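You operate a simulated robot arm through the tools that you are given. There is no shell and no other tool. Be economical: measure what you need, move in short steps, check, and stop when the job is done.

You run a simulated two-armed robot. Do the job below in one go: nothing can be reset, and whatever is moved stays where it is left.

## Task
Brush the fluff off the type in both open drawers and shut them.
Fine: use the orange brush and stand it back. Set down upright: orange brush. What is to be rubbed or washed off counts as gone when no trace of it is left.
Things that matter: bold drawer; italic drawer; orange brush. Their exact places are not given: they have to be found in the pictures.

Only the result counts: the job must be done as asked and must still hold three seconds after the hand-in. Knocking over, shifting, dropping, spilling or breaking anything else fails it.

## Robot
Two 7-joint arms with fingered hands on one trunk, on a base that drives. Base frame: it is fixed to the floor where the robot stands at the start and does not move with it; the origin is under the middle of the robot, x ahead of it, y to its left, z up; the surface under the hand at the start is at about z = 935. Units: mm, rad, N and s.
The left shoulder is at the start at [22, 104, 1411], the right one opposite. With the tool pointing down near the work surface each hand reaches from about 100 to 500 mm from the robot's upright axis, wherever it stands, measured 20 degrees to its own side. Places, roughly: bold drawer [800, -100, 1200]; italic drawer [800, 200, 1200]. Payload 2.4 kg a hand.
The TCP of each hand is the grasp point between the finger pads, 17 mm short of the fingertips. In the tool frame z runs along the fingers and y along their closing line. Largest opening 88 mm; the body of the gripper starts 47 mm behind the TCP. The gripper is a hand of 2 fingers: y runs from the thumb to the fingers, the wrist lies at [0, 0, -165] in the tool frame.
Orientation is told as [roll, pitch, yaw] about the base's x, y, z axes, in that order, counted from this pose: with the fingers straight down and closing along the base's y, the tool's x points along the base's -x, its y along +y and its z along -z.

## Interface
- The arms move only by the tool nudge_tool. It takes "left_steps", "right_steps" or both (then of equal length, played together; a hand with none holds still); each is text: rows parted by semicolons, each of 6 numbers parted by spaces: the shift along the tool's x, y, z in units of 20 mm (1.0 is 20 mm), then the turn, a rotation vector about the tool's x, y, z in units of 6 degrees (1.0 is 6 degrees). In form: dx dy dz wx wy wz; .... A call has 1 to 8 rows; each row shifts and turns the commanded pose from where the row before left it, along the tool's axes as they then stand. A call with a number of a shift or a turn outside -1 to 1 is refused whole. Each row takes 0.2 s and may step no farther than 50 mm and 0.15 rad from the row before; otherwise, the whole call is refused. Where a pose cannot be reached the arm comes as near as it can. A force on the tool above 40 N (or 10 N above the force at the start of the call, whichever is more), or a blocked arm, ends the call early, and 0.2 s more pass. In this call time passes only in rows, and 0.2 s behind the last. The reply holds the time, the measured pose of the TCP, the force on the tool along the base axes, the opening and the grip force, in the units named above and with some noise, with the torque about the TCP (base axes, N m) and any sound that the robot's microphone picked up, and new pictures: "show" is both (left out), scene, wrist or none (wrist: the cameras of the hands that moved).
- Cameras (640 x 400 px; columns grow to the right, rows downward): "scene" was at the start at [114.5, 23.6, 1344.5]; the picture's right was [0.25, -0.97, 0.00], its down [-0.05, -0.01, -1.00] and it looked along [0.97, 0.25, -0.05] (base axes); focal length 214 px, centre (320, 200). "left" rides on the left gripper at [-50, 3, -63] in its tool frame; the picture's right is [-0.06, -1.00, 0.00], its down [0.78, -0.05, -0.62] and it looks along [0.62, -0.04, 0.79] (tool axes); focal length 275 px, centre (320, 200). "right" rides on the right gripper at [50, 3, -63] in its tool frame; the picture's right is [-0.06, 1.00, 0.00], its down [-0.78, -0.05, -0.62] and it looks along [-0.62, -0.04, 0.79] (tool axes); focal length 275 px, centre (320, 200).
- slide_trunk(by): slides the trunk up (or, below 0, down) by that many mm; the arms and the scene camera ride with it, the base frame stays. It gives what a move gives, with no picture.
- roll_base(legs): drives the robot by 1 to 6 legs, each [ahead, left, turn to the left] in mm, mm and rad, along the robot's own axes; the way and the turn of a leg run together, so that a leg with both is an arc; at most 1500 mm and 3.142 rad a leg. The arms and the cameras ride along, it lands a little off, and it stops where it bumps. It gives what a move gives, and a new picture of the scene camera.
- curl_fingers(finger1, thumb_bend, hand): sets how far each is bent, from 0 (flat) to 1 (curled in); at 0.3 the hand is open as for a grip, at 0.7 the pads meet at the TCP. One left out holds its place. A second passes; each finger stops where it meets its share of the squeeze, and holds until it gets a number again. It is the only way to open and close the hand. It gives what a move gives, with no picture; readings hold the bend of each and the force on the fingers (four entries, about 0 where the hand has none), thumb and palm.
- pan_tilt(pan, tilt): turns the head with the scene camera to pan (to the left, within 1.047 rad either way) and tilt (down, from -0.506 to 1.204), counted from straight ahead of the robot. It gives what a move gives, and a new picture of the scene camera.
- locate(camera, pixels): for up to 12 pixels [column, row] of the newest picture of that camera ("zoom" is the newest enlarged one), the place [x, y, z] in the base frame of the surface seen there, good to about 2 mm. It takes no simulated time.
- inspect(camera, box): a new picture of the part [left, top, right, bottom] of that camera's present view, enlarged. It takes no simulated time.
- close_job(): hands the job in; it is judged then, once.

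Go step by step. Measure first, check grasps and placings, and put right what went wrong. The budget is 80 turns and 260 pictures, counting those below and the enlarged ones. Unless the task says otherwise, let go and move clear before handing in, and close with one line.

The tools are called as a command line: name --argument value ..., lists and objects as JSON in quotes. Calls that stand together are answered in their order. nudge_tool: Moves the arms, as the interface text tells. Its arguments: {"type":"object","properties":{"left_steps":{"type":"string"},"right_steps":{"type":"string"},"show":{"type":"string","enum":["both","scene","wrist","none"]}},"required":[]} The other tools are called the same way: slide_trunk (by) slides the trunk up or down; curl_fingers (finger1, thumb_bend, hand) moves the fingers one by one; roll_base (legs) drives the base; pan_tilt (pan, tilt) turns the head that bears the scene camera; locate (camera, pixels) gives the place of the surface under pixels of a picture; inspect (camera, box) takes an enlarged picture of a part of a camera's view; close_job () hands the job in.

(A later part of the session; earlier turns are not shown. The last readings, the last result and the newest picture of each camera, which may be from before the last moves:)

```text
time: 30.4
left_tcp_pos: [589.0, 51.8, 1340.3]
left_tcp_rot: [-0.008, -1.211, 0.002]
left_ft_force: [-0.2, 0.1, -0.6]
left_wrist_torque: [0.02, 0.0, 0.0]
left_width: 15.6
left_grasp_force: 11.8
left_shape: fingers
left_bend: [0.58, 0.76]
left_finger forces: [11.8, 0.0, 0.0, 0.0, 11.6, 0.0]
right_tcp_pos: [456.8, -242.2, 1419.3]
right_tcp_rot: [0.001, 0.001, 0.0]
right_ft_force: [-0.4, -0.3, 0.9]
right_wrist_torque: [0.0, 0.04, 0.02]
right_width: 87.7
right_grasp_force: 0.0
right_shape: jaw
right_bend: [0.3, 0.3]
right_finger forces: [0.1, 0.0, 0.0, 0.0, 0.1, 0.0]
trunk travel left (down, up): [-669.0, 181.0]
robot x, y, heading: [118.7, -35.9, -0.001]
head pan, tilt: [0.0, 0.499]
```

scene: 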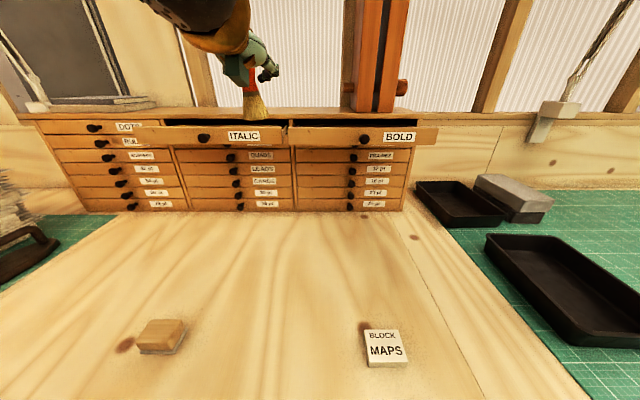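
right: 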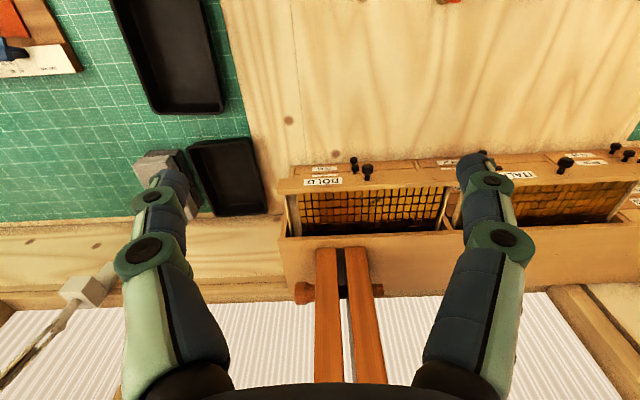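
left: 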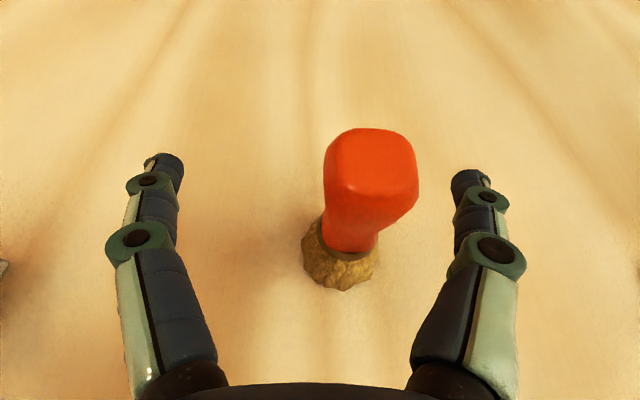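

No bump at x 119. I'll drive on 60 mm ahead and 160 mm left towards ITALIC.

roll_base --legs '[[60, 0, 0], [0, 160, 0]]'

pan_tilt --pan 0.1 --tilt 0.35

inspect --camera "left" --box '[0, 0, 640, 400]'

```text
time: 32.4
left_tcp_pos: [647.2, 215.4, 1338.6]
left_tcp_rot: [-0.009, -1.211, 0.008]
left_ft_force: [-0.5, -0.2, -1.1]
left_wrist_torque: [-0.01, 0.02, 0.0]
left_width: 15.6
left_grasp_force: 11.9
left_shape: fingers
left_bend: [0.58, 0.76]
left_finger forces: [11.8, 0.0, 0.1, 0.0, 11.6, 0.0]
right_tcp_pos: [514.6, -79.8, 1421.4]
right_tcp_rot: [0.001, 0.0, 0.003]
right_ft_force: [1.0, -0.3, 1.2]
right_wrist_torque: [0.0, 0.02, -0.02]
right_width: 88.0
right_grasp_force: 0.0
right_shape: jaw
right_bend: [0.3, 0.3]
right_finger forces: [0.0, 0.0, 0.0, 0.0, 0.0, 0.1]
trunk travel left (down, up): [-669.0, 181.0]
robot x, y, heading: [177.0, 124.2, -0.001]
head pan, tilt: [0.0, 0.499]
```

scene: 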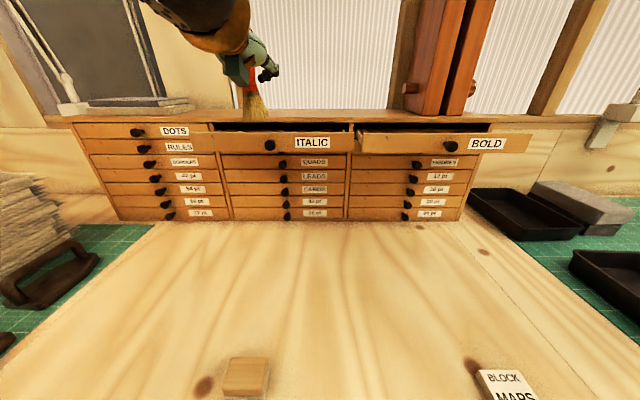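

```text
time: 33.1
left_tcp_pos: [646.3, 214.5, 1340.0]
left_tcp_rot: [-0.005, -1.211, 0.003]
left_ft_force: [1.0, 0.4, -0.5]
left_wrist_torque: [0.0, 0.02, 0.0]
left_width: 15.8
left_grasp_force: 11.9
left_shape: fingers
left_bend: [0.58, 0.76]
left_finger forces: [11.8, 0.1, 0.0, 0.0, 11.5, 0.0]
right_tcp_pos: [513.7, -81.0, 1420.7]
right_tcp_rot: [0.0, 0.0, 0.002]
right_ft_force: [0.8, -0.8, 0.6]
right_wrist_torque: [-0.01, -0.03, 0.0]
right_width: 87.9
right_grasp_force: 0.1
right_shape: jaw
right_bend: [0.3, 0.3]
right_finger forces: [0.1, 0.0, 0.1, 0.1, 0.0, 0.0]
trunk travel left (down, up): [-669.0, 181.0]
robot x, y, heading: [176.5, 127.0, 0.002]
head pan, tilt: [0.099, 0.351]
```

scene: 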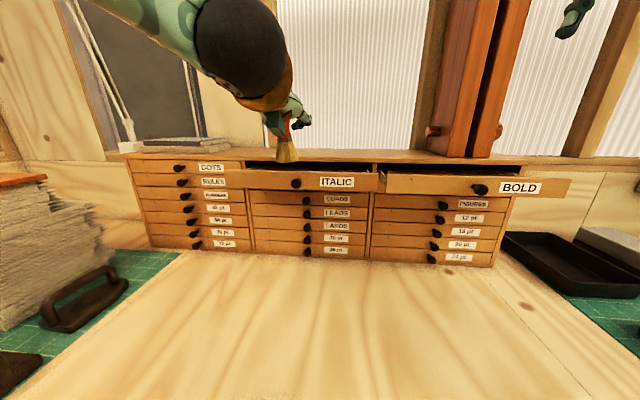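

```text
1.00 times, centred on (320, 200) of left (not enlarged: the box is as wide or as high as the picture)
```

zoom: 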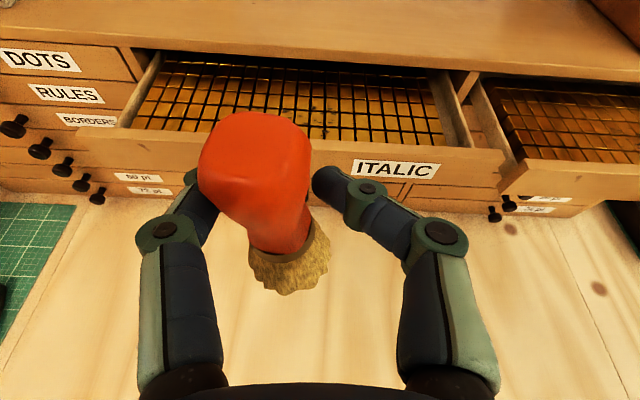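

This gives a good view of both drawers from the left camera. I'll zoom in on the type.

inspect --camera "left" --box '[260, 50, 460, 150]'

inspect --camera "left" --box '[120, 50, 280, 150]'

locate --camera "left" --pixels '[[240, 105], [320, 115], [430, 125], [160, 110], [280, 60], [300, 45], [340, 152], [230, 165], [285, 235], [290, 275]]'

```text
3.20 times, centred on (360, 100) of left
```

zoom: 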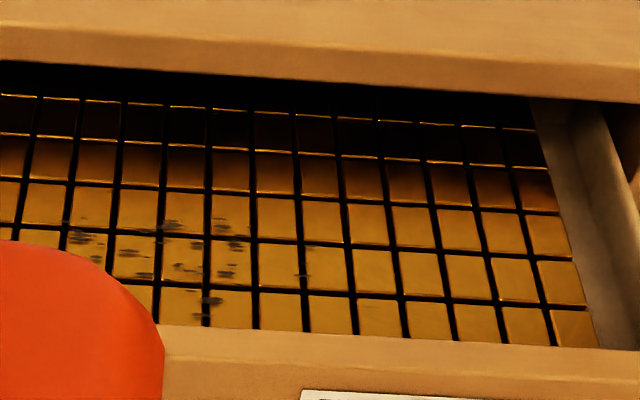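

```text
4.00 times, centred on (200, 100) of left
```

zoom: 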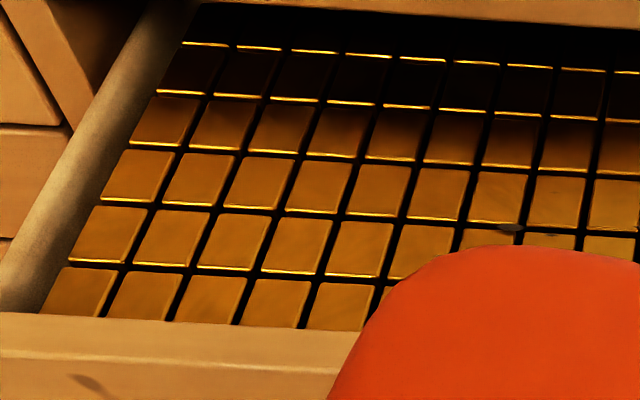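

```text
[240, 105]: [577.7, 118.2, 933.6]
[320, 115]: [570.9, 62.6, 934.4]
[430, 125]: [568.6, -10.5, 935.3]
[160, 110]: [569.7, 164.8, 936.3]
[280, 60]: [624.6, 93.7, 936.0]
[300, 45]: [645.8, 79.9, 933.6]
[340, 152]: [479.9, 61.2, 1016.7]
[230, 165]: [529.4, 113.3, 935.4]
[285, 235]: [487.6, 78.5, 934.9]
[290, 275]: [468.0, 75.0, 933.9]
```

The fluff zone spans roughly from left pixel (247,107) to (356,143). I'll locate it with a fresh enlargement.

locate --camera "zoom" --pixels '[[510, 228], [170, 300], [500, 60], [400, 235], [500, 300], [560, 20]]'

inspect --camera "left" --box '[230, 70, 390, 320]'

```text
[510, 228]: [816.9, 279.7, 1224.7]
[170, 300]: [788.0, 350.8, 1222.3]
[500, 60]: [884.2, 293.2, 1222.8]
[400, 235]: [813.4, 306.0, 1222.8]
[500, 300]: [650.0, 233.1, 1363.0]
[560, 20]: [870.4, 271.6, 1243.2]
```

```text
1.60 times, centred on (310, 195) of left
```

zoom: 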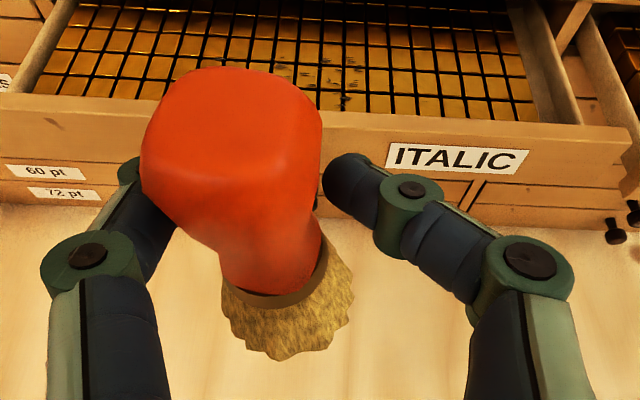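

locate --camera "zoom" --pixels '[[272, 68], [300, 90], [345, 108], [360, 80], [325, 62], [340, 118], [400, 105], [250, 280], [300, 290], [285, 340], [230, 100], [235, 240]]'

```text
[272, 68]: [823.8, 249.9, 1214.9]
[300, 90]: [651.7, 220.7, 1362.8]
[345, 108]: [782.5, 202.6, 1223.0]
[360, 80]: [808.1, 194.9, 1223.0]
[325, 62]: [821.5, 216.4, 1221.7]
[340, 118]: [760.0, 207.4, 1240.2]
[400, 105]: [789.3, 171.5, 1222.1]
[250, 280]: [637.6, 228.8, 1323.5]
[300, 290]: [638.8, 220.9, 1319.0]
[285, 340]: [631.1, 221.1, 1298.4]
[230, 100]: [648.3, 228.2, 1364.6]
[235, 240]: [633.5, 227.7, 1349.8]
```

The brush leans about 7° in roll and 3° in pitch relative to vertical. I'll straighten it with the wrist and drive 45 mm closer.

roll_base --legs '[[45, 0, 0]]'

nudge_tool --left_steps "0 0 0 -0.2 0.3 0.55;0 0 0 -0.2 0.3 0.55" --show "both"

```text
time: 34.0
left_tcp_pos: [691.1, 213.8, 1338.9]
left_tcp_rot: [-0.008, -1.212, 0.002]
left_ft_force: [-0.4, -0.1, -1.4]
left_wrist_torque: [-0.01, -0.04, 0.01]
left_width: 15.9
left_grasp_force: 11.6
left_shape: fingers
left_bend: [0.58, 0.76]
left_finger forces: [11.9, 0.1, 0.1, 0.0, 11.5, 0.0]
right_tcp_pos: [558.8, -81.5, 1420.1]
right_tcp_rot: [0.0, -0.001, 0.003]
right_ft_force: [-0.5, -0.6, -0.4]
right_wrist_torque: [0.04, 0.0, -0.01]
right_width: 88.1
right_grasp_force: 0.0
right_shape: jaw
right_bend: [0.3, 0.3]
right_finger forces: [0.0, 0.1, 0.1, 0.0, 0.0, 0.0]
trunk travel left (down, up): [-669.0, 181.0]
robot x, y, heading: [225.1, 124.5, 0.003]
head pan, tilt: [0.099, 0.351]
```

scene: 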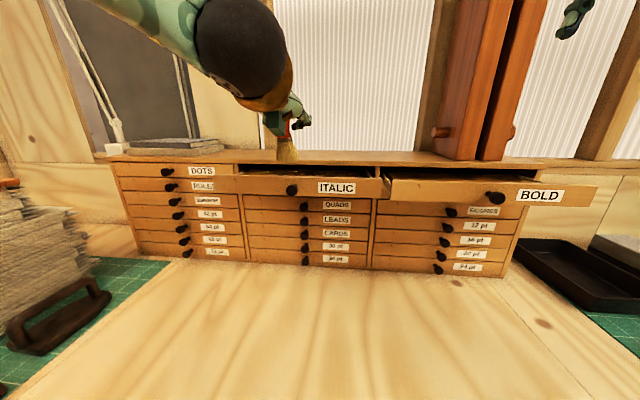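

```text
time: 34.6
left_tcp_pos: [690.8, 216.5, 1340.5]
left_tcp_rot: [0.287, -1.133, -0.269]
left_ft_force: [0.6, 0.3, -1.4]
left_wrist_torque: [-0.03, 0.01, -0.01]
left_width: 15.8
left_grasp_force: 11.6
left_shape: fingers
left_bend: [0.58, 0.76]
left_finger forces: [11.8, 0.1, 0.0, 0.1, 11.5, 0.0]
right_tcp_pos: [560.7, -81.1, 1421.0]
right_tcp_rot: [0.0, 0.001, 0.002]
right_ft_force: [-0.4, -1.3, 0.4]
right_wrist_torque: [-0.01, -0.01, 0.0]
right_width: 87.7
right_grasp_force: 0.1
right_shape: jaw
right_bend: [0.3, 0.3]
right_finger forces: [0.1, 0.0, 0.1, 0.0, 0.0, 0.0]
trunk travel left (down, up): [-669.0, 181.0]
robot x, y, heading: [223.7, 125.5, -0.0]
head pan, tilt: [0.099, 0.351]
```

scene: 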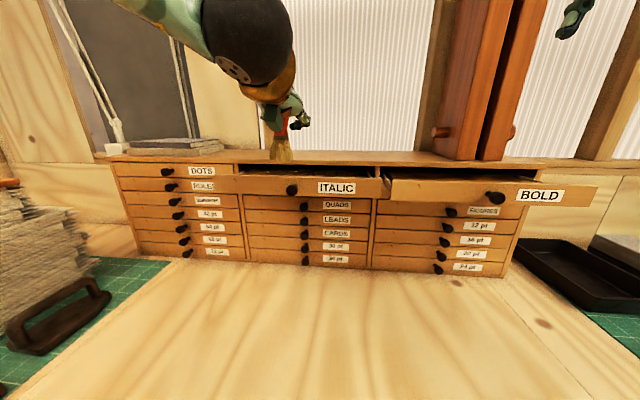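
left: 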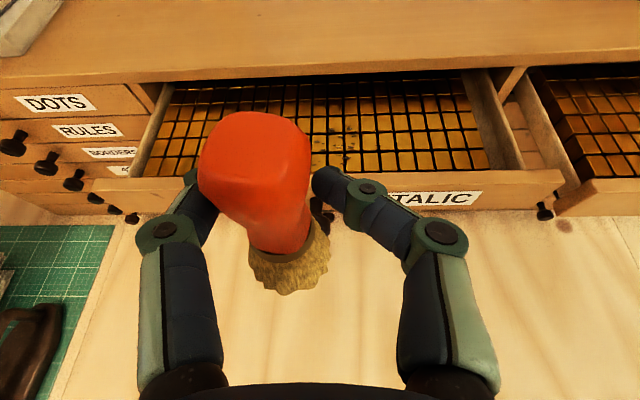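

The brush now stands upright in the scene at (281,150). I'll measure where the bristle tip is relative to the TCP.

locate --camera "left" --pixels '[[255, 268], [290, 285], [323, 265], [290, 250], [250, 150], [205, 160], [305, 165], [350, 165], [322, 150], [250, 190]]'

locate --camera "scene" --pixels '[[281, 157], [275, 155], [288, 155], [281, 145]]'

inspect --camera "scene" --box '[240, 100, 320, 170]'

```text
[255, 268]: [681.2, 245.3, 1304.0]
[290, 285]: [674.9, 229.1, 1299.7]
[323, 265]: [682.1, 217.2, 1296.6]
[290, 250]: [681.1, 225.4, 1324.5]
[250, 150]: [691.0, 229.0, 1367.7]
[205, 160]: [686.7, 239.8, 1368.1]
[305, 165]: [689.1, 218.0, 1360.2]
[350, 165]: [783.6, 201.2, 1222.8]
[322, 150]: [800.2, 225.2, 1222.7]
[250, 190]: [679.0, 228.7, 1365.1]
```

```text
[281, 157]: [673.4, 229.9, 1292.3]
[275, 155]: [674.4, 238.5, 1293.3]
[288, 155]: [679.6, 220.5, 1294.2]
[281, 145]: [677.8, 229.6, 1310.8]
```

```text
5.71 times, centred on (280, 135) of scene
```

zoom: 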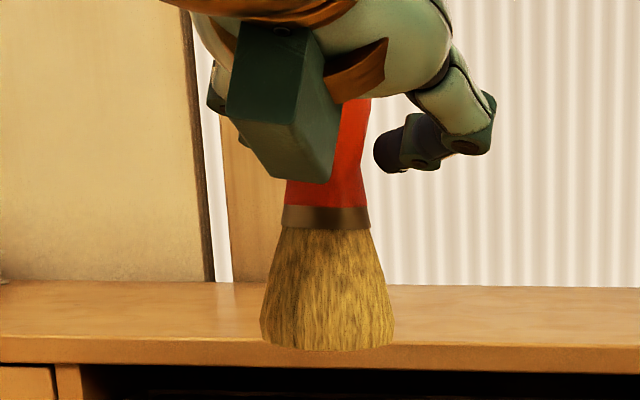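

The brush centre is about (+2,+13) from the TCP, with its bottom 57 mm below. I'll move over the right end of the ITALIC fluff, hovering.

nudge_tool --left_steps "-0.283 -0.603 0.76 0 0 0;-0.283 -0.603 0.76 0 0 0;-0.283 -0.603 0.76 0 0 0;-0.283 -0.603 0.76 0 0 0;-0.283 -0.603 0.76 0 0 0;-0.283 -0.603 0.76 0 0 0" --show "both"

```text
time: 36.0
left_tcp_pos: [746.2, 229.1, 1365.2]
left_tcp_rot: [0.286, -1.132, -0.269]
left_ft_force: [0.4, 0.2, -0.6]
left_wrist_torque: [-0.01, -0.01, -0.01]
left_width: 15.9
left_grasp_force: 11.5
left_shape: fingers
left_bend: [0.58, 0.76]
left_finger forces: [11.9, 0.0, 0.0, 0.0, 11.8, 0.0]
left hand out of reach, approached as far as the arm can: row 1, 2, 3, 4, 5, 6
right_tcp_pos: [559.1, -80.8, 1421.1]
right_tcp_rot: [0.0, 0.0, 0.003]
right_ft_force: [0.9, 0.4, -0.2]
right_wrist_torque: [0.04, -0.01, 0.04]
right_width: 87.9
right_grasp_force: 0.1
right_shape: jaw
right_bend: [0.3, 0.3]
right_finger forces: [0.1, 0.0, 0.1, 0.0, 0.1, 0.0]
trunk travel left (down, up): [-669.0, 181.0]
robot x, y, heading: [223.7, 121.3, 0.004]
head pan, tilt: [0.099, 0.351]
```

scene: 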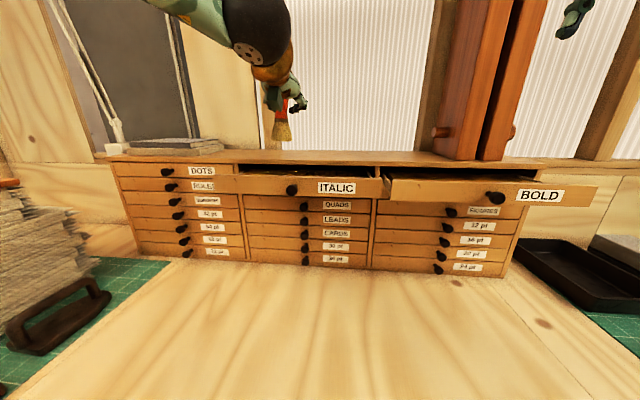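
left: 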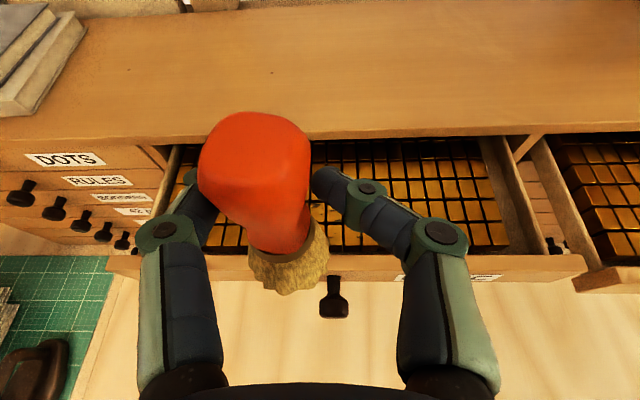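

The arm is limited when the wrist sits below shoulder height. I'll raise the hand and then lower the trunk by the same order, so the shoulder ends up lower.

nudge_tool --left_steps "-0.906 0.122 -0.405 0 0 0;-0.906 0.122 -0.405 0 0 0;-0.906 0.122 -0.405 0 0 0" --show "none"

slide_trunk --by -110

```text
time: 36.8
left_tcp_pos: [744.1, 229.7, 1426.8]
left_tcp_rot: [0.286, -1.133, -0.268]
left_ft_force: [-0.3, -0.5, -1.1]
left_wrist_torque: [0.0, -0.03, -0.01]
left_width: 15.8
left_grasp_force: 11.7
left_shape: fingers
left_bend: [0.58, 0.76]
left_finger forces: [11.9, 0.1, 0.0, 0.1, 11.8, 0.0]
right_tcp_pos: [559.3, -81.0, 1420.7]
right_tcp_rot: [0.0, 0.0, 0.001]
right_ft_force: [1.1, 0.1, 0.9]
right_wrist_torque: [-0.01, -0.02, 0.04]
right_width: 87.8
right_grasp_force: 0.1
right_shape: jaw
right_bend: [0.3, 0.3]
right_finger forces: [0.1, 0.1, 0.0, 0.0, 0.0, 0.1]
trunk travel left (down, up): [-669.0, 181.0]
robot x, y, heading: [225.8, 124.7, 0.004]
head pan, tilt: [0.099, 0.351]
```

```text
time: 38.2
left_tcp_pos: [744.2, 230.9, 1316.5]
left_tcp_rot: [0.287, -1.133, -0.27]
left_ft_force: [1.3, 0.0, 0.3]
left_wrist_torque: [-0.01, -0.02, 0.06]
left_width: 15.6
left_grasp_force: 11.7
left_shape: fingers
left_bend: [0.58, 0.76]
left_finger forces: [11.9, 0.0, 0.0, 0.0, 11.6, 0.0]
right_tcp_pos: [559.7, -81.0, 1310.2]
right_tcp_rot: [-0.001, -0.001, 0.002]
right_ft_force: [0.0, 0.2, 0.7]
right_wrist_torque: [0.02, 0.03, -0.02]
right_width: 87.5
right_grasp_force: 0.0
right_shape: jaw
right_bend: [0.3, 0.3]
right_finger forces: [0.0, 0.0, 0.0, 0.0, 0.0, 0.0]
trunk travel left (down, up): [-559.0, 291.0]
robot x, y, heading: [224.0, 123.1, 0.004]
head pan, tilt: [0.099, 0.351]
```

Clear, with the brush bottom at about 1259. I'll move over the start of the ITALIC stroke.

nudge_tool --left_steps "-0.28 -0.873 0.367 0 0 0;-0.28 -0.873 0.367 0 0 0;-0.28 -0.873 0.367 0 0 0;-0.28 -0.873 0.367 0 0 0;-0.28 -0.873 0.367 0 0 0" --show "both"

```text
time: 39.4
left_tcp_pos: [752.2, 213.8, 1316.1]
left_tcp_rot: [0.286, -1.132, -0.268]
left_ft_force: [-1.1, -0.3, -0.5]
left_wrist_torque: [0.0, -0.03, 0.0]
left_width: 15.6
left_grasp_force: 11.7
left_shape: fingers
left_bend: [0.58, 0.76]
left_finger forces: [11.9, 0.1, 0.1, 0.0, 11.6, 0.0]
left hand out of reach, approached as far as the arm can: row 2, 3, 4, 5
right_tcp_pos: [560.3, -81.3, 1310.3]
right_tcp_rot: [0.0, 0.0, 0.003]
right_ft_force: [0.2, -0.3, -0.1]
right_wrist_torque: [0.01, -0.02, -0.03]
right_width: 88.0
right_grasp_force: 0.0
right_shape: jaw
right_bend: [0.3, 0.3]
right_finger forces: [0.1, 0.1, 0.0, 0.0, 0.1, 0.0]
trunk travel left (down, up): [-559.0, 291.0]
robot x, y, heading: [221.1, 125.2, 0.003]
head pan, tilt: [0.099, 0.351]
```

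scene: 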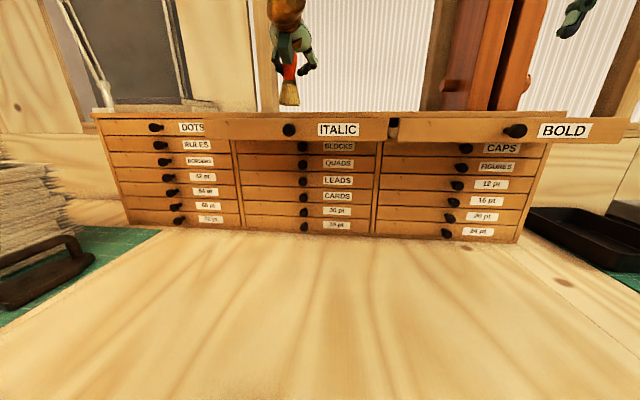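
left: 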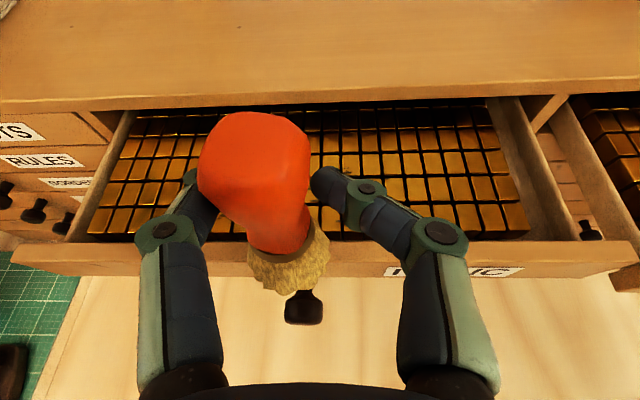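

The arm is limited inward in y, so it needs to work further to its own side. I'll roll the base right 120 mm and push forward over the type.

roll_base --legs '[[0, -110, 0]]'

nudge_tool --left_steps "-0.1 0.8 0.6 0 0 0;-0.1 0.8 0.6 0 0 0" --show "wrist"

```text
time: 40.6
left_tcp_pos: [752.0, 102.2, 1316.2]
left_tcp_rot: [0.289, -1.133, -0.27]
left_ft_force: [0.2, 0.3, -0.9]
left_wrist_torque: [0.0, 0.01, -0.04]
left_width: 15.7
left_grasp_force: 12.4
left_shape: fingers
left_bend: [0.58, 0.76]
left_finger forces: [11.9, 0.0, 0.0, 0.1, 11.7, 0.0]
right_tcp_pos: [559.6, -193.2, 1311.0]
right_tcp_rot: [0.002, 0.001, 0.001]
right_ft_force: [-0.1, -0.4, -0.1]
right_wrist_torque: [0.01, 0.0, -0.02]
right_width: 88.1
right_grasp_force: 0.0
right_shape: jaw
right_bend: [0.3, 0.3]
right_finger forces: [0.0, 0.0, 0.0, 0.0, 0.0, 0.0]
trunk travel left (down, up): [-559.0, 291.0]
robot x, y, heading: [224.2, 12.4, 0.0]
head pan, tilt: [0.099, 0.351]
```

scene: 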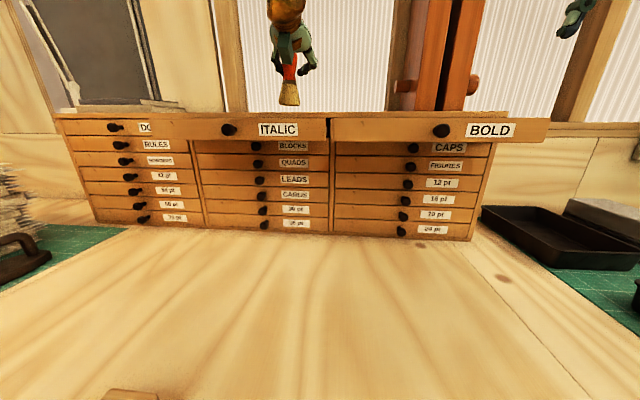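

```text
time: 41.2
left_tcp_pos: [776.2, 135.4, 1314.1]
left_tcp_rot: [0.283, -1.133, -0.268]
left_ft_force: [-0.1, -0.8, -1.6]
left_wrist_torque: [0.01, -0.01, -0.01]
left_width: 15.7
left_grasp_force: 11.9
left_shape: fingers
left_bend: [0.58, 0.77]
left_finger forces: [12.1, 0.0, 0.1, 0.0, 11.7, 0.1]
right_tcp_pos: [559.5, -191.9, 1311.2]
right_tcp_rot: [-0.001, -0.002, 0.001]
right_ft_force: [0.5, 0.2, -0.2]
right_wrist_torque: [-0.03, 0.02, -0.02]
right_width: 88.0
right_grasp_force: 0.0
right_shape: jaw
right_bend: [0.3, 0.3]
right_finger forces: [0.0, 0.0, 0.0, 0.1, 0.0, 0.1]
trunk travel left (down, up): [-559.0, 291.0]
robot x, y, heading: [222.5, 17.8, -0.002]
head pan, tilt: [0.099, 0.351]
```

left: 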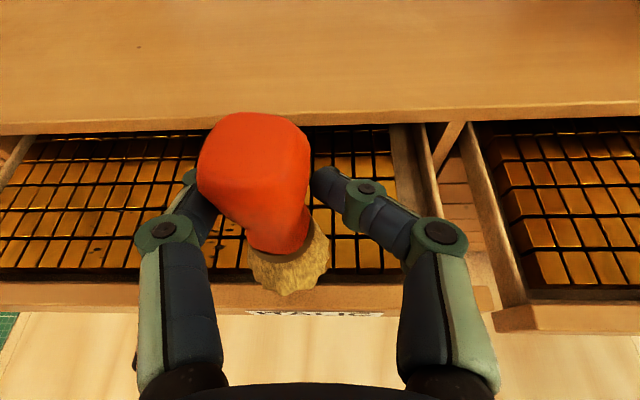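

Now free. I'll move the brush in to x≈789 and lower it to just above the type.

nudge_tool --left_steps "-0.22 0 0.5 0 0 0;0.725 -0.098 0.324 0 0 0;0.725 -0.098 0.324 0 0 0" --show "wrist"

```text
time: 42.0
left_tcp_pos: [787.1, 135.1, 1282.0]
left_tcp_rot: [0.285, -1.134, -0.269]
left_ft_force: [0.7, -0.4, 3.5]
left_wrist_torque: [0.0, 0.09, 0.0]
left_width: 16.0
left_grasp_force: 12.1
left_shape: fingers
left_bend: [0.58, 0.78]
left_finger forces: [12.5, 0.0, 0.1, 0.1, 12.5, 0.0]
right_tcp_pos: [559.8, -191.3, 1311.3]
right_tcp_rot: [-0.001, 0.0, 0.001]
right_ft_force: [-0.6, 0.8, -0.2]
right_wrist_torque: [-0.02, -0.03, 0.01]
right_width: 88.1
right_grasp_force: 0.0
right_shape: jaw
right_bend: [0.3, 0.3]
right_finger forces: [0.1, 0.0, 0.0, 0.1, 0.0, 0.0]
trunk travel left (down, up): [-559.0, 291.0]
robot x, y, heading: [227.0, 13.2, -0.002]
head pan, tilt: [0.099, 0.351]
```

left: 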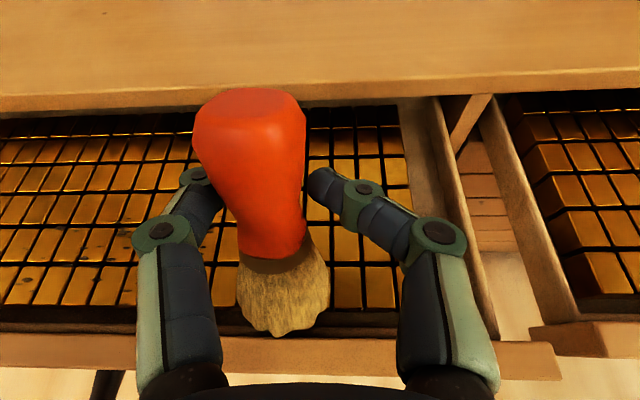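

There's about 4 N of contact and the brush has pivoted a little in the grip. I'll measure where the bristles are relative to the lip.

locate --camera "left" --pixels '[[283, 333], [283, 270], [250, 98], [250, 120], [325, 315], [240, 315], [350, 312], [350, 327], [350, 345], [350, 300], [450, 355], [150, 195]]'

inspect --camera "left" --box '[150, 60, 470, 380]'

inspect --camera "scene" --box '[200, 40, 360, 150]'

```text
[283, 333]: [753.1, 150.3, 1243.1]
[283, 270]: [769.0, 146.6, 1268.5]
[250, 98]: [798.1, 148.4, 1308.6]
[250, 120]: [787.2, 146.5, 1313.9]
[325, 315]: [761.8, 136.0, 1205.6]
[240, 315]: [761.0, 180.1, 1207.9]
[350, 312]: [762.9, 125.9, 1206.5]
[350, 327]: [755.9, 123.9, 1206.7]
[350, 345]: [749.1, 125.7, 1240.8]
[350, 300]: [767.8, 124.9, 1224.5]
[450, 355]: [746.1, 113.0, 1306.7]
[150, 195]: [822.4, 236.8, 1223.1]
```

```text
1.25 times, centred on (310, 220) of left
```

zoom: 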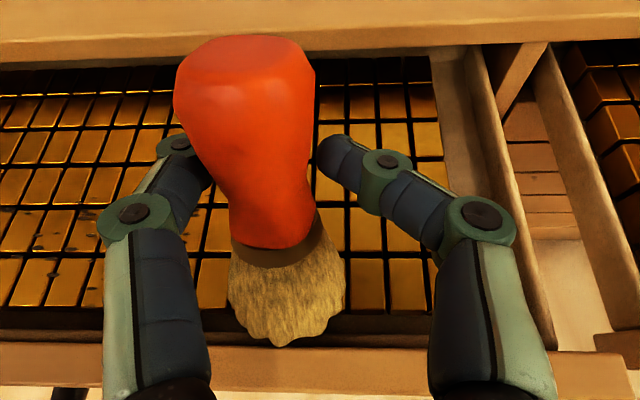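

```text
3.64 times, centred on (280, 95) of scene
```

zoom: 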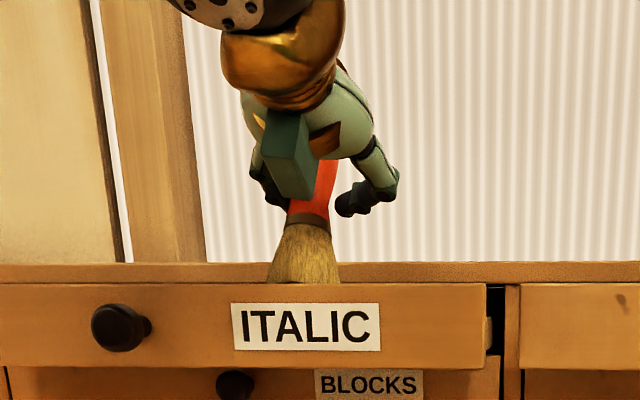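

The bristles caught on the lip at (283,333), which tilted the brush about 20°. I'll lift it, move forward 44 mm clear of the lip, and look.

nudge_tool --left_steps "-0.906 0.122 -0.405 0 0 0;-0.906 0.122 -0.405 0 0 0;-0.45 0 1 0 0 0;-0.45 0 1 0 0 0" --show "wrist"

```text
time: 43.0
left_tcp_pos: [812.4, 150.1, 1325.0]
left_tcp_rot: [0.286, -1.133, -0.269]
left_ft_force: [0.4, -0.1, -0.5]
left_wrist_torque: [-0.04, 0.01, 0.0]
left_width: 15.7
left_grasp_force: 11.9
left_shape: fingers
left_bend: [0.57, 0.78]
left_finger forces: [12.0, 0.0, 0.1, 0.1, 11.9, 0.1]
left hand out of reach, approached as far as the arm can: row 3, 4
right_tcp_pos: [560.0, -191.5, 1310.9]
right_tcp_rot: [0.001, 0.001, 0.0]
right_ft_force: [0.6, 0.0, -0.1]
right_wrist_torque: [-0.02, -0.01, 0.02]
right_width: 87.8
right_grasp_force: 0.0
right_shape: jaw
right_bend: [0.3, 0.3]
right_finger forces: [0.0, 0.0, 0.1, 0.0, 0.0, 0.1]
trunk travel left (down, up): [-559.0, 291.0]
robot x, y, heading: [225.0, 10.7, 0.004]
head pan, tilt: [0.099, 0.351]
```

left: 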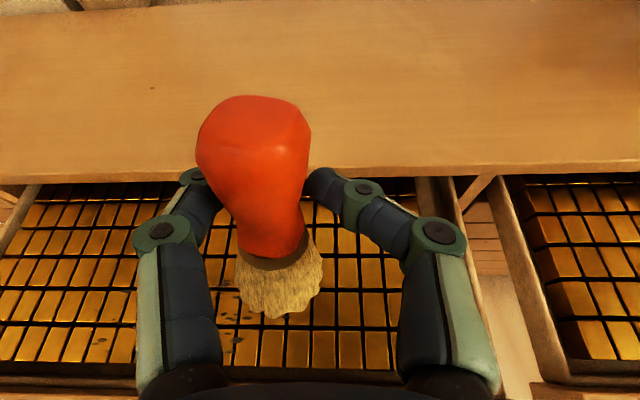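

The arm drifts outward at this reach, so I'll shift the base right 50 mm for more room and then lower onto the type.

roll_base --legs '[[0, -45, 0]]'

nudge_tool --left_steps "0.15 0.9 0.05 0 0 0;0.6 0.3 0.27 0 0 0;0.68 -0.09 0.304 0 0 0;0.68 -0.09 0.304 0 0 0" --show "wrist"

```text
time: 43.9
left_tcp_pos: [813.0, 106.8, 1324.0]
left_tcp_rot: [0.287, -1.133, -0.27]
left_ft_force: [-0.7, -0.2, -0.6]
left_wrist_torque: [-0.03, 0.02, -0.04]
left_width: 15.9
left_grasp_force: 12.0
left_shape: fingers
left_bend: [0.57, 0.78]
left_finger forces: [12.0, 0.0, 0.0, 0.0, 12.0, 0.1]
right_tcp_pos: [559.2, -238.2, 1310.3]
right_tcp_rot: [0.0, -0.002, 0.002]
right_ft_force: [-0.6, 0.6, 0.4]
right_wrist_torque: [0.01, 0.01, -0.01]
right_width: 87.8
right_grasp_force: 0.1
right_shape: jaw
right_bend: [0.3, 0.3]
right_finger forces: [0.0, 0.1, 0.0, 0.0, 0.0, 0.1]
trunk travel left (down, up): [-559.0, 291.0]
robot x, y, heading: [226.9, -31.7, 0.003]
head pan, tilt: [0.099, 0.351]
```

scene: 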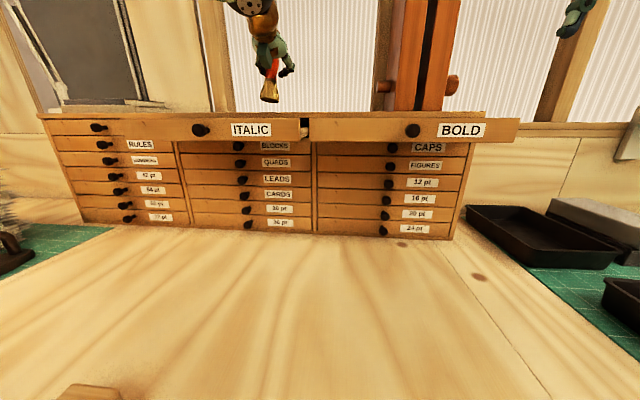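

```text
time: 44.9
left_tcp_pos: [812.5, 131.1, 1279.6]
left_tcp_rot: [0.286, -1.133, -0.269]
left_ft_force: [0.4, -1.0, 0.7]
left_wrist_torque: [-0.02, 0.02, 0.01]
left_width: 15.7
left_grasp_force: 12.0
left_shape: fingers
left_bend: [0.57, 0.78]
left_finger forces: [12.0, 0.0, 0.0, 0.0, 11.9, 0.1]
right_tcp_pos: [559.7, -237.2, 1312.2]
right_tcp_rot: [0.0, -0.002, 0.002]
right_ft_force: [0.4, 1.0, -0.1]
right_wrist_torque: [-0.01, 0.02, 0.0]
right_width: 88.0
right_grasp_force: 0.1
right_shape: jaw
right_bend: [0.3, 0.3]
right_finger forces: [0.1, 0.1, 0.1, 0.0, 0.1, 0.0]
trunk travel left (down, up): [-559.0, 291.0]
robot x, y, heading: [223.9, -29.8, 0.001]
head pan, tilt: [0.099, 0.351]
```

left: 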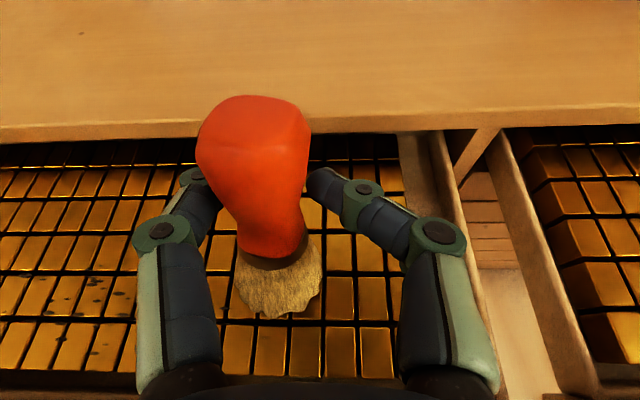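

The brush is just above or touching the type. I'll lower it 4 mm and sweep left across the ITALIC patch.

nudge_tool --left_steps "0.18 -0.024 0.08 0 0 0;0.111 0.9925 0.05 0 0 0;0.111 0.9925 0.05 0 0 0;0.111 0.9925 0.05 0 0 0;0.111 0.9925 0.05 0 0 0;0.111 0.9925 0.05 0 0 0;0.111 0.9925 0.05 0 0 0;0.111 0.9925 0.05 0 0 0" --show "wrist"

```text
time: 46.7
left_tcp_pos: [813.6, 271.7, 1276.9]
left_tcp_rot: [0.287, -1.133, -0.268]
left_ft_force: [0.3, -2.4, 6.5]
left_wrist_torque: [0.03, -0.05, 0.04]
left_width: 15.6
left_grasp_force: 12.9
left_shape: fingers
left_bend: [0.57, 0.78]
left_finger forces: [12.5, 0.1, 0.0, 0.0, 13.8, 0.0]
right_tcp_pos: [559.4, -237.8, 1310.7]
right_tcp_rot: [-0.001, -0.002, 0.002]
right_ft_force: [0.4, -0.4, 0.3]
right_wrist_torque: [0.0, 0.03, 0.0]
right_width: 87.8
right_grasp_force: 0.1
right_shape: jaw
right_bend: [0.3, 0.3]
right_finger forces: [0.0, 0.0, 0.0, 0.0, 0.0, 0.0]
trunk travel left (down, up): [-559.0, 291.0]
robot x, y, heading: [228.0, -32.7, 0.001]
head pan, tilt: [0.099, 0.351]
```

left: 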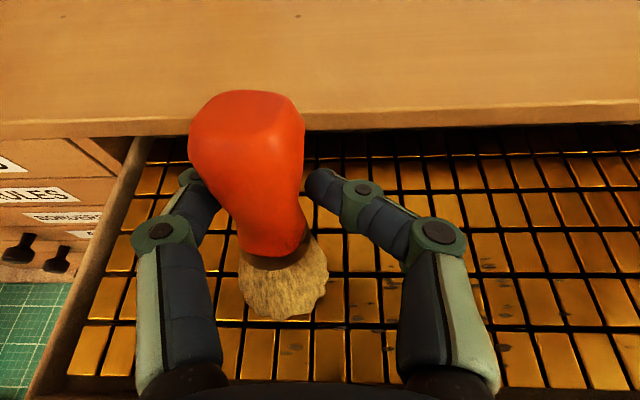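

Pressing at about 7 N. I'll check what remains on the type.

inspect --camera "left" --box '[200, 180, 640, 400]'

locate --camera "left" --pixels '[[490, 265], [475, 300], [500, 350], [390, 285], [380, 372], [290, 348], [283, 317], [243, 300], [327, 290], [283, 275], [520, 300]]'

```text
1.45 times, centred on (420, 290) of left
```

zoom: 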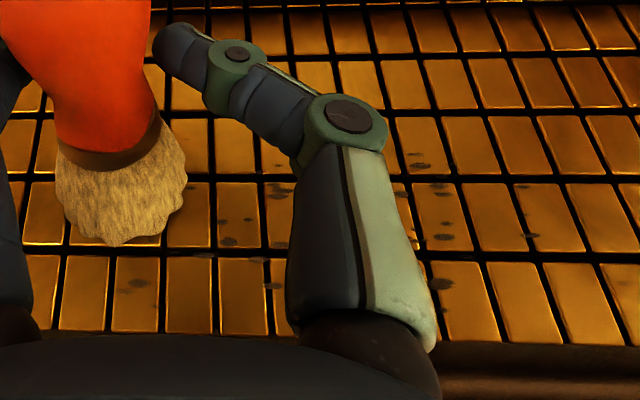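

```text
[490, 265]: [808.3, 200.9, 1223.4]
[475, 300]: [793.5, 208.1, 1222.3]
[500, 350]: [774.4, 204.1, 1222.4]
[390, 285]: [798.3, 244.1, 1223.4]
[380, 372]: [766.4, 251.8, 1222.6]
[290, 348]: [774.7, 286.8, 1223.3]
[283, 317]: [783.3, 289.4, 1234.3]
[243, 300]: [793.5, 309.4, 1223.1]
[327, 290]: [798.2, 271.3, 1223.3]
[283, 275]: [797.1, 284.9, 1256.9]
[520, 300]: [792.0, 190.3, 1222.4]
```

The fluff at x 774–810 remains because the brush's rear is tilted off the type. I'll lift and pitch the hand about 16° to flatten the bristles.

nudge_tool --left_steps "-0.8 0.1 -0.36 0 0 0;0 0 0 0 -0.9 0;0 0 0 0 -0.9 0;0 0 0 0 -0.9 0" --show "both"

inspect --camera "scene" --box '[200, 30, 360, 130]'

```text
time: 47.7
left_tcp_pos: [811.3, 275.9, 1329.0]
left_tcp_rot: [0.67, -1.376, -0.669]
left_ft_force: [0.5, -0.2, 0.4]
left_wrist_torque: [0.02, 0.02, 0.02]
left_width: 15.5
left_grasp_force: 12.0
left_shape: fingers
left_bend: [0.57, 0.78]
left_finger forces: [11.9, 0.0, 0.0, 0.0, 12.0, 0.1]
left hand out of reach, approached as far as the arm can: row 4
right_tcp_pos: [560.1, -237.0, 1311.1]
right_tcp_rot: [-0.001, -0.002, 0.002]
right_ft_force: [0.5, 0.1, 0.3]
right_wrist_torque: [0.01, 0.0, 0.03]
right_width: 88.1
right_grasp_force: 0.0
right_shape: jaw
right_bend: [0.3, 0.3]
right_finger forces: [0.0, 0.1, 0.0, 0.0, 0.1, 0.0]
trunk travel left (down, up): [-559.0, 291.0]
robot x, y, heading: [227.7, -33.0, 0.004]
head pan, tilt: [0.099, 0.351]
```

scene: 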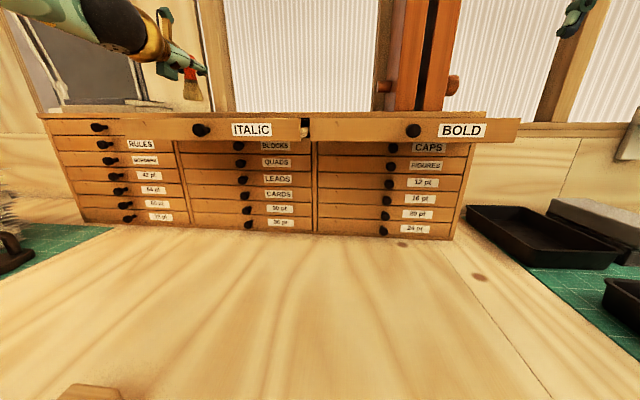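
left: 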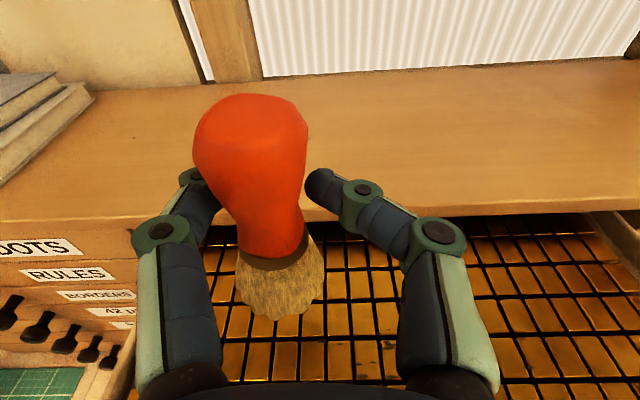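

```text
4.00 times, centred on (280, 80) of scene
```

zoom: 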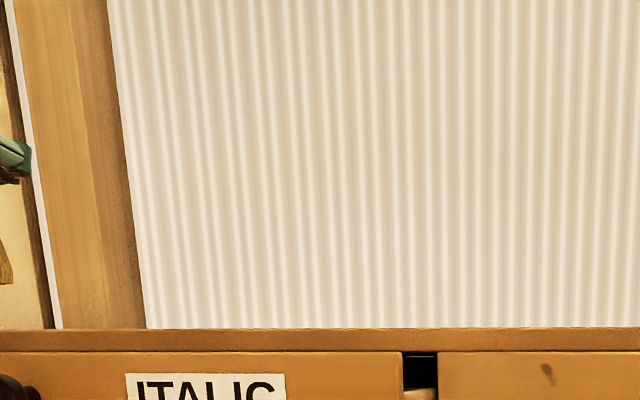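

The hand pitched to 81°. I'll check the brush tilt and position.

inspect --camera "scene" --box '[140, 30, 260, 120]'

locate --camera "left" --pixels '[[283, 317], [245, 300], [320, 295], [280, 285], [280, 262], [250, 165], [250, 115], [272, 235]]'

```text
4.44 times, centred on (200, 75) of scene
```

zoom: 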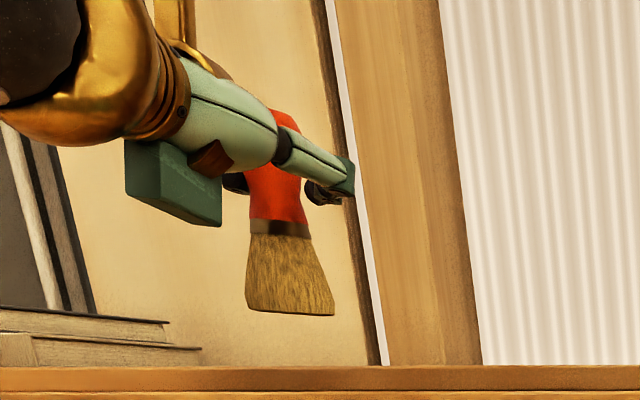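

```text
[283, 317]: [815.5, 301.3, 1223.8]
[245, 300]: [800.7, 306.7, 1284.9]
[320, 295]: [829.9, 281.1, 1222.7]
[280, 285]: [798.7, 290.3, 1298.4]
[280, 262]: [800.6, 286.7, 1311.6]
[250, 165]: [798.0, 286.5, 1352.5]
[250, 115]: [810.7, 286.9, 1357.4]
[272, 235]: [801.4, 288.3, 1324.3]
```

The brush is nearly vertical now. I'll move it to x≈787 at the left end of the patch and lower with the trunk.

nudge_tool --left_steps "0.14 0.34 -0.62 0 0 0;0.14 0.34 -0.62 0 0 0" --show "none"

slide_trunk --by -46

nudge_tool --left_steps "0.2 -0.02 0.03 0 0 0" --show "wrist"

```text
time: 48.3
left_tcp_pos: [784.8, 290.2, 1328.5]
left_tcp_rot: [0.697, -1.385, -0.697]
left_ft_force: [0.2, 0.0, -0.8]
left_wrist_torque: [-0.02, 0.01, -0.02]
left_width: 15.6
left_grasp_force: 11.7
left_shape: fingers
left_bend: [0.57, 0.78]
left_finger forces: [11.9, 0.1, 0.0, 0.0, 11.9, 0.0]
right_tcp_pos: [560.1, -237.3, 1310.4]
right_tcp_rot: [0.0, -0.001, 0.001]
right_ft_force: [-0.5, -0.3, -0.6]
right_wrist_torque: [0.02, 0.0, 0.01]
right_width: 88.0
right_grasp_force: 0.0
right_shape: jaw
right_bend: [0.3, 0.3]
right_finger forces: [0.1, 0.0, 0.0, 0.0, 0.1, 0.0]
trunk travel left (down, up): [-559.0, 291.0]
robot x, y, heading: [227.8, -32.8, 0.003]
head pan, tilt: [0.099, 0.351]
```

```text
time: 49.2
left_tcp_pos: [785.9, 289.4, 1281.8]
left_tcp_rot: [0.702, -1.385, -0.706]
left_ft_force: [0.3, -0.2, -0.6]
left_wrist_torque: [-0.01, 0.01, 0.02]
left_width: 15.6
left_grasp_force: 11.3
left_shape: fingers
left_bend: [0.57, 0.78]
left_finger forces: [12.0, 0.0, 0.1, 0.0, 11.9, 0.0]
right_tcp_pos: [560.3, -237.1, 1265.0]
right_tcp_rot: [0.0, -0.003, 0.0]
right_ft_force: [0.1, 0.5, 0.1]
right_wrist_torque: [-0.02, 0.01, -0.01]
right_width: 88.0
right_grasp_force: 0.1
right_shape: jaw
right_bend: [0.3, 0.3]
right_finger forces: [0.0, 0.0, 0.1, 0.0, 0.0, 0.0]
trunk travel left (down, up): [-513.0, 337.0]
robot x, y, heading: [229.4, -35.8, -0.001]
head pan, tilt: [0.099, 0.351]
```

```text
time: 49.6
left_tcp_pos: [786.0, 289.4, 1279.6]
left_tcp_rot: [0.68, -1.381, -0.684]
left_ft_force: [0.6, 0.2, -1.0]
left_wrist_torque: [0.0, 0.0, -0.01]
left_width: 15.5
left_grasp_force: 12.1
left_shape: fingers
left_bend: [0.57, 0.78]
left_finger forces: [12.0, 0.0, 0.0, 0.1, 12.0, 0.0]
right_tcp_pos: [560.4, -236.8, 1264.2]
right_tcp_rot: [0.0, 0.001, 0.001]
right_ft_force: [0.1, 0.0, -0.7]
right_wrist_torque: [0.03, 0.05, -0.03]
right_width: 87.7
right_grasp_force: 0.0
right_shape: jaw
right_bend: [0.3, 0.3]
right_finger forces: [0.0, 0.0, 0.1, 0.0, 0.0, 0.1]
trunk travel left (down, up): [-513.0, 337.0]
robot x, y, heading: [224.4, -28.0, 0.005]
head pan, tilt: [0.099, 0.351]
```

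left: 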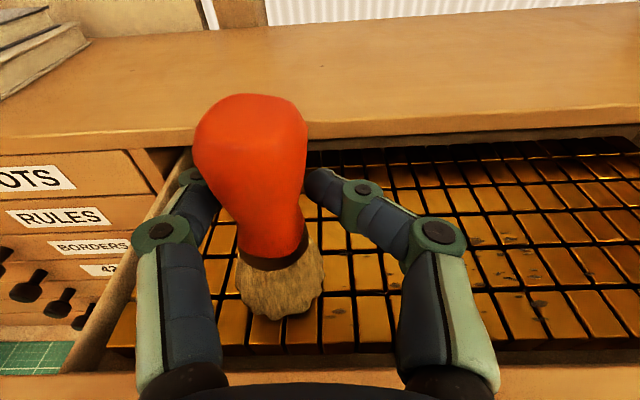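

No contact yet. I'll lower 5 mm and sweep right across the patch.

nudge_tool --left_steps "0.27 -0.03 0.04 0 0 0;-0.115 -0.993 -0.01 0 0 0;-0.115 -0.993 -0.01 0 0 0;-0.115 -0.993 -0.01 0 0 0;-0.115 -0.993 -0.01 0 0 0;-0.115 -0.993 -0.01 0 0 0;-0.115 -0.993 -0.01 0 0 0;-0.115 -0.993 -0.01 0 0 0" --show "wrist"

inspect --camera "left" --box '[0, 140, 440, 400]'

```text
time: 51.4
left_tcp_pos: [785.2, 149.3, 1288.8]
left_tcp_rot: [0.674, -1.377, -0.676]
left_ft_force: [-0.5, 0.3, -0.7]
left_wrist_torque: [0.03, -0.02, -0.01]
left_width: 15.9
left_grasp_force: 11.5
left_shape: fingers
left_bend: [0.57, 0.79]
left_finger forces: [12.2, 0.0, 0.0, 0.1, 12.0, 0.0]
left hand out of reach, approached as far as the arm can: row 1, 2, 4
right_tcp_pos: [561.2, -238.3, 1263.9]
right_tcp_rot: [0.0, 0.001, 0.001]
right_ft_force: [0.0, 0.3, 0.3]
right_wrist_torque: [0.0, -0.02, 0.0]
right_width: 87.9
right_grasp_force: 0.2
right_shape: jaw
right_bend: [0.3, 0.3]
right_finger forces: [0.1, 0.0, 0.1, 0.1, 0.0, 0.1]
trunk travel left (down, up): [-513.0, 337.0]
robot x, y, heading: [226.2, -31.3, 0.002]
head pan, tilt: [0.099, 0.351]
```

left: 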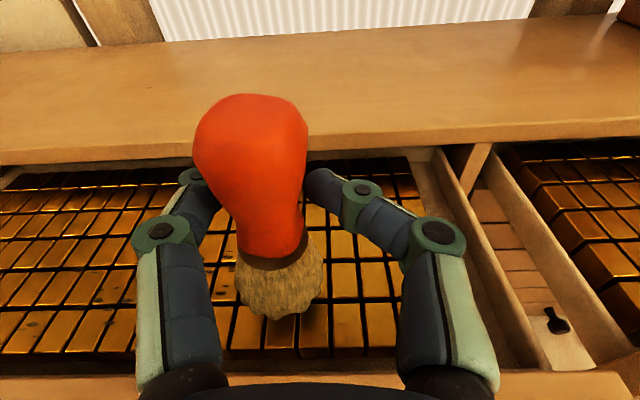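

```text
1.45 times, centred on (220, 270) of left
```

zoom: 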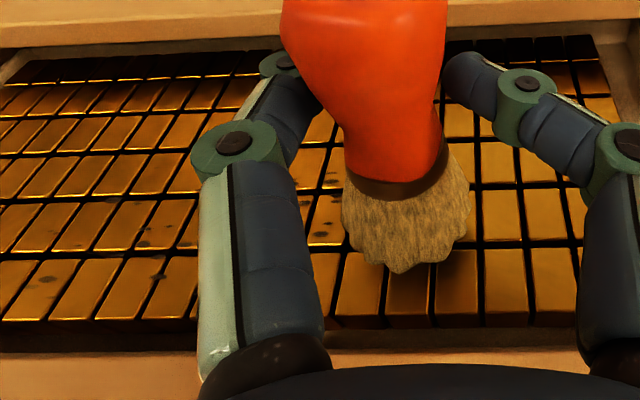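

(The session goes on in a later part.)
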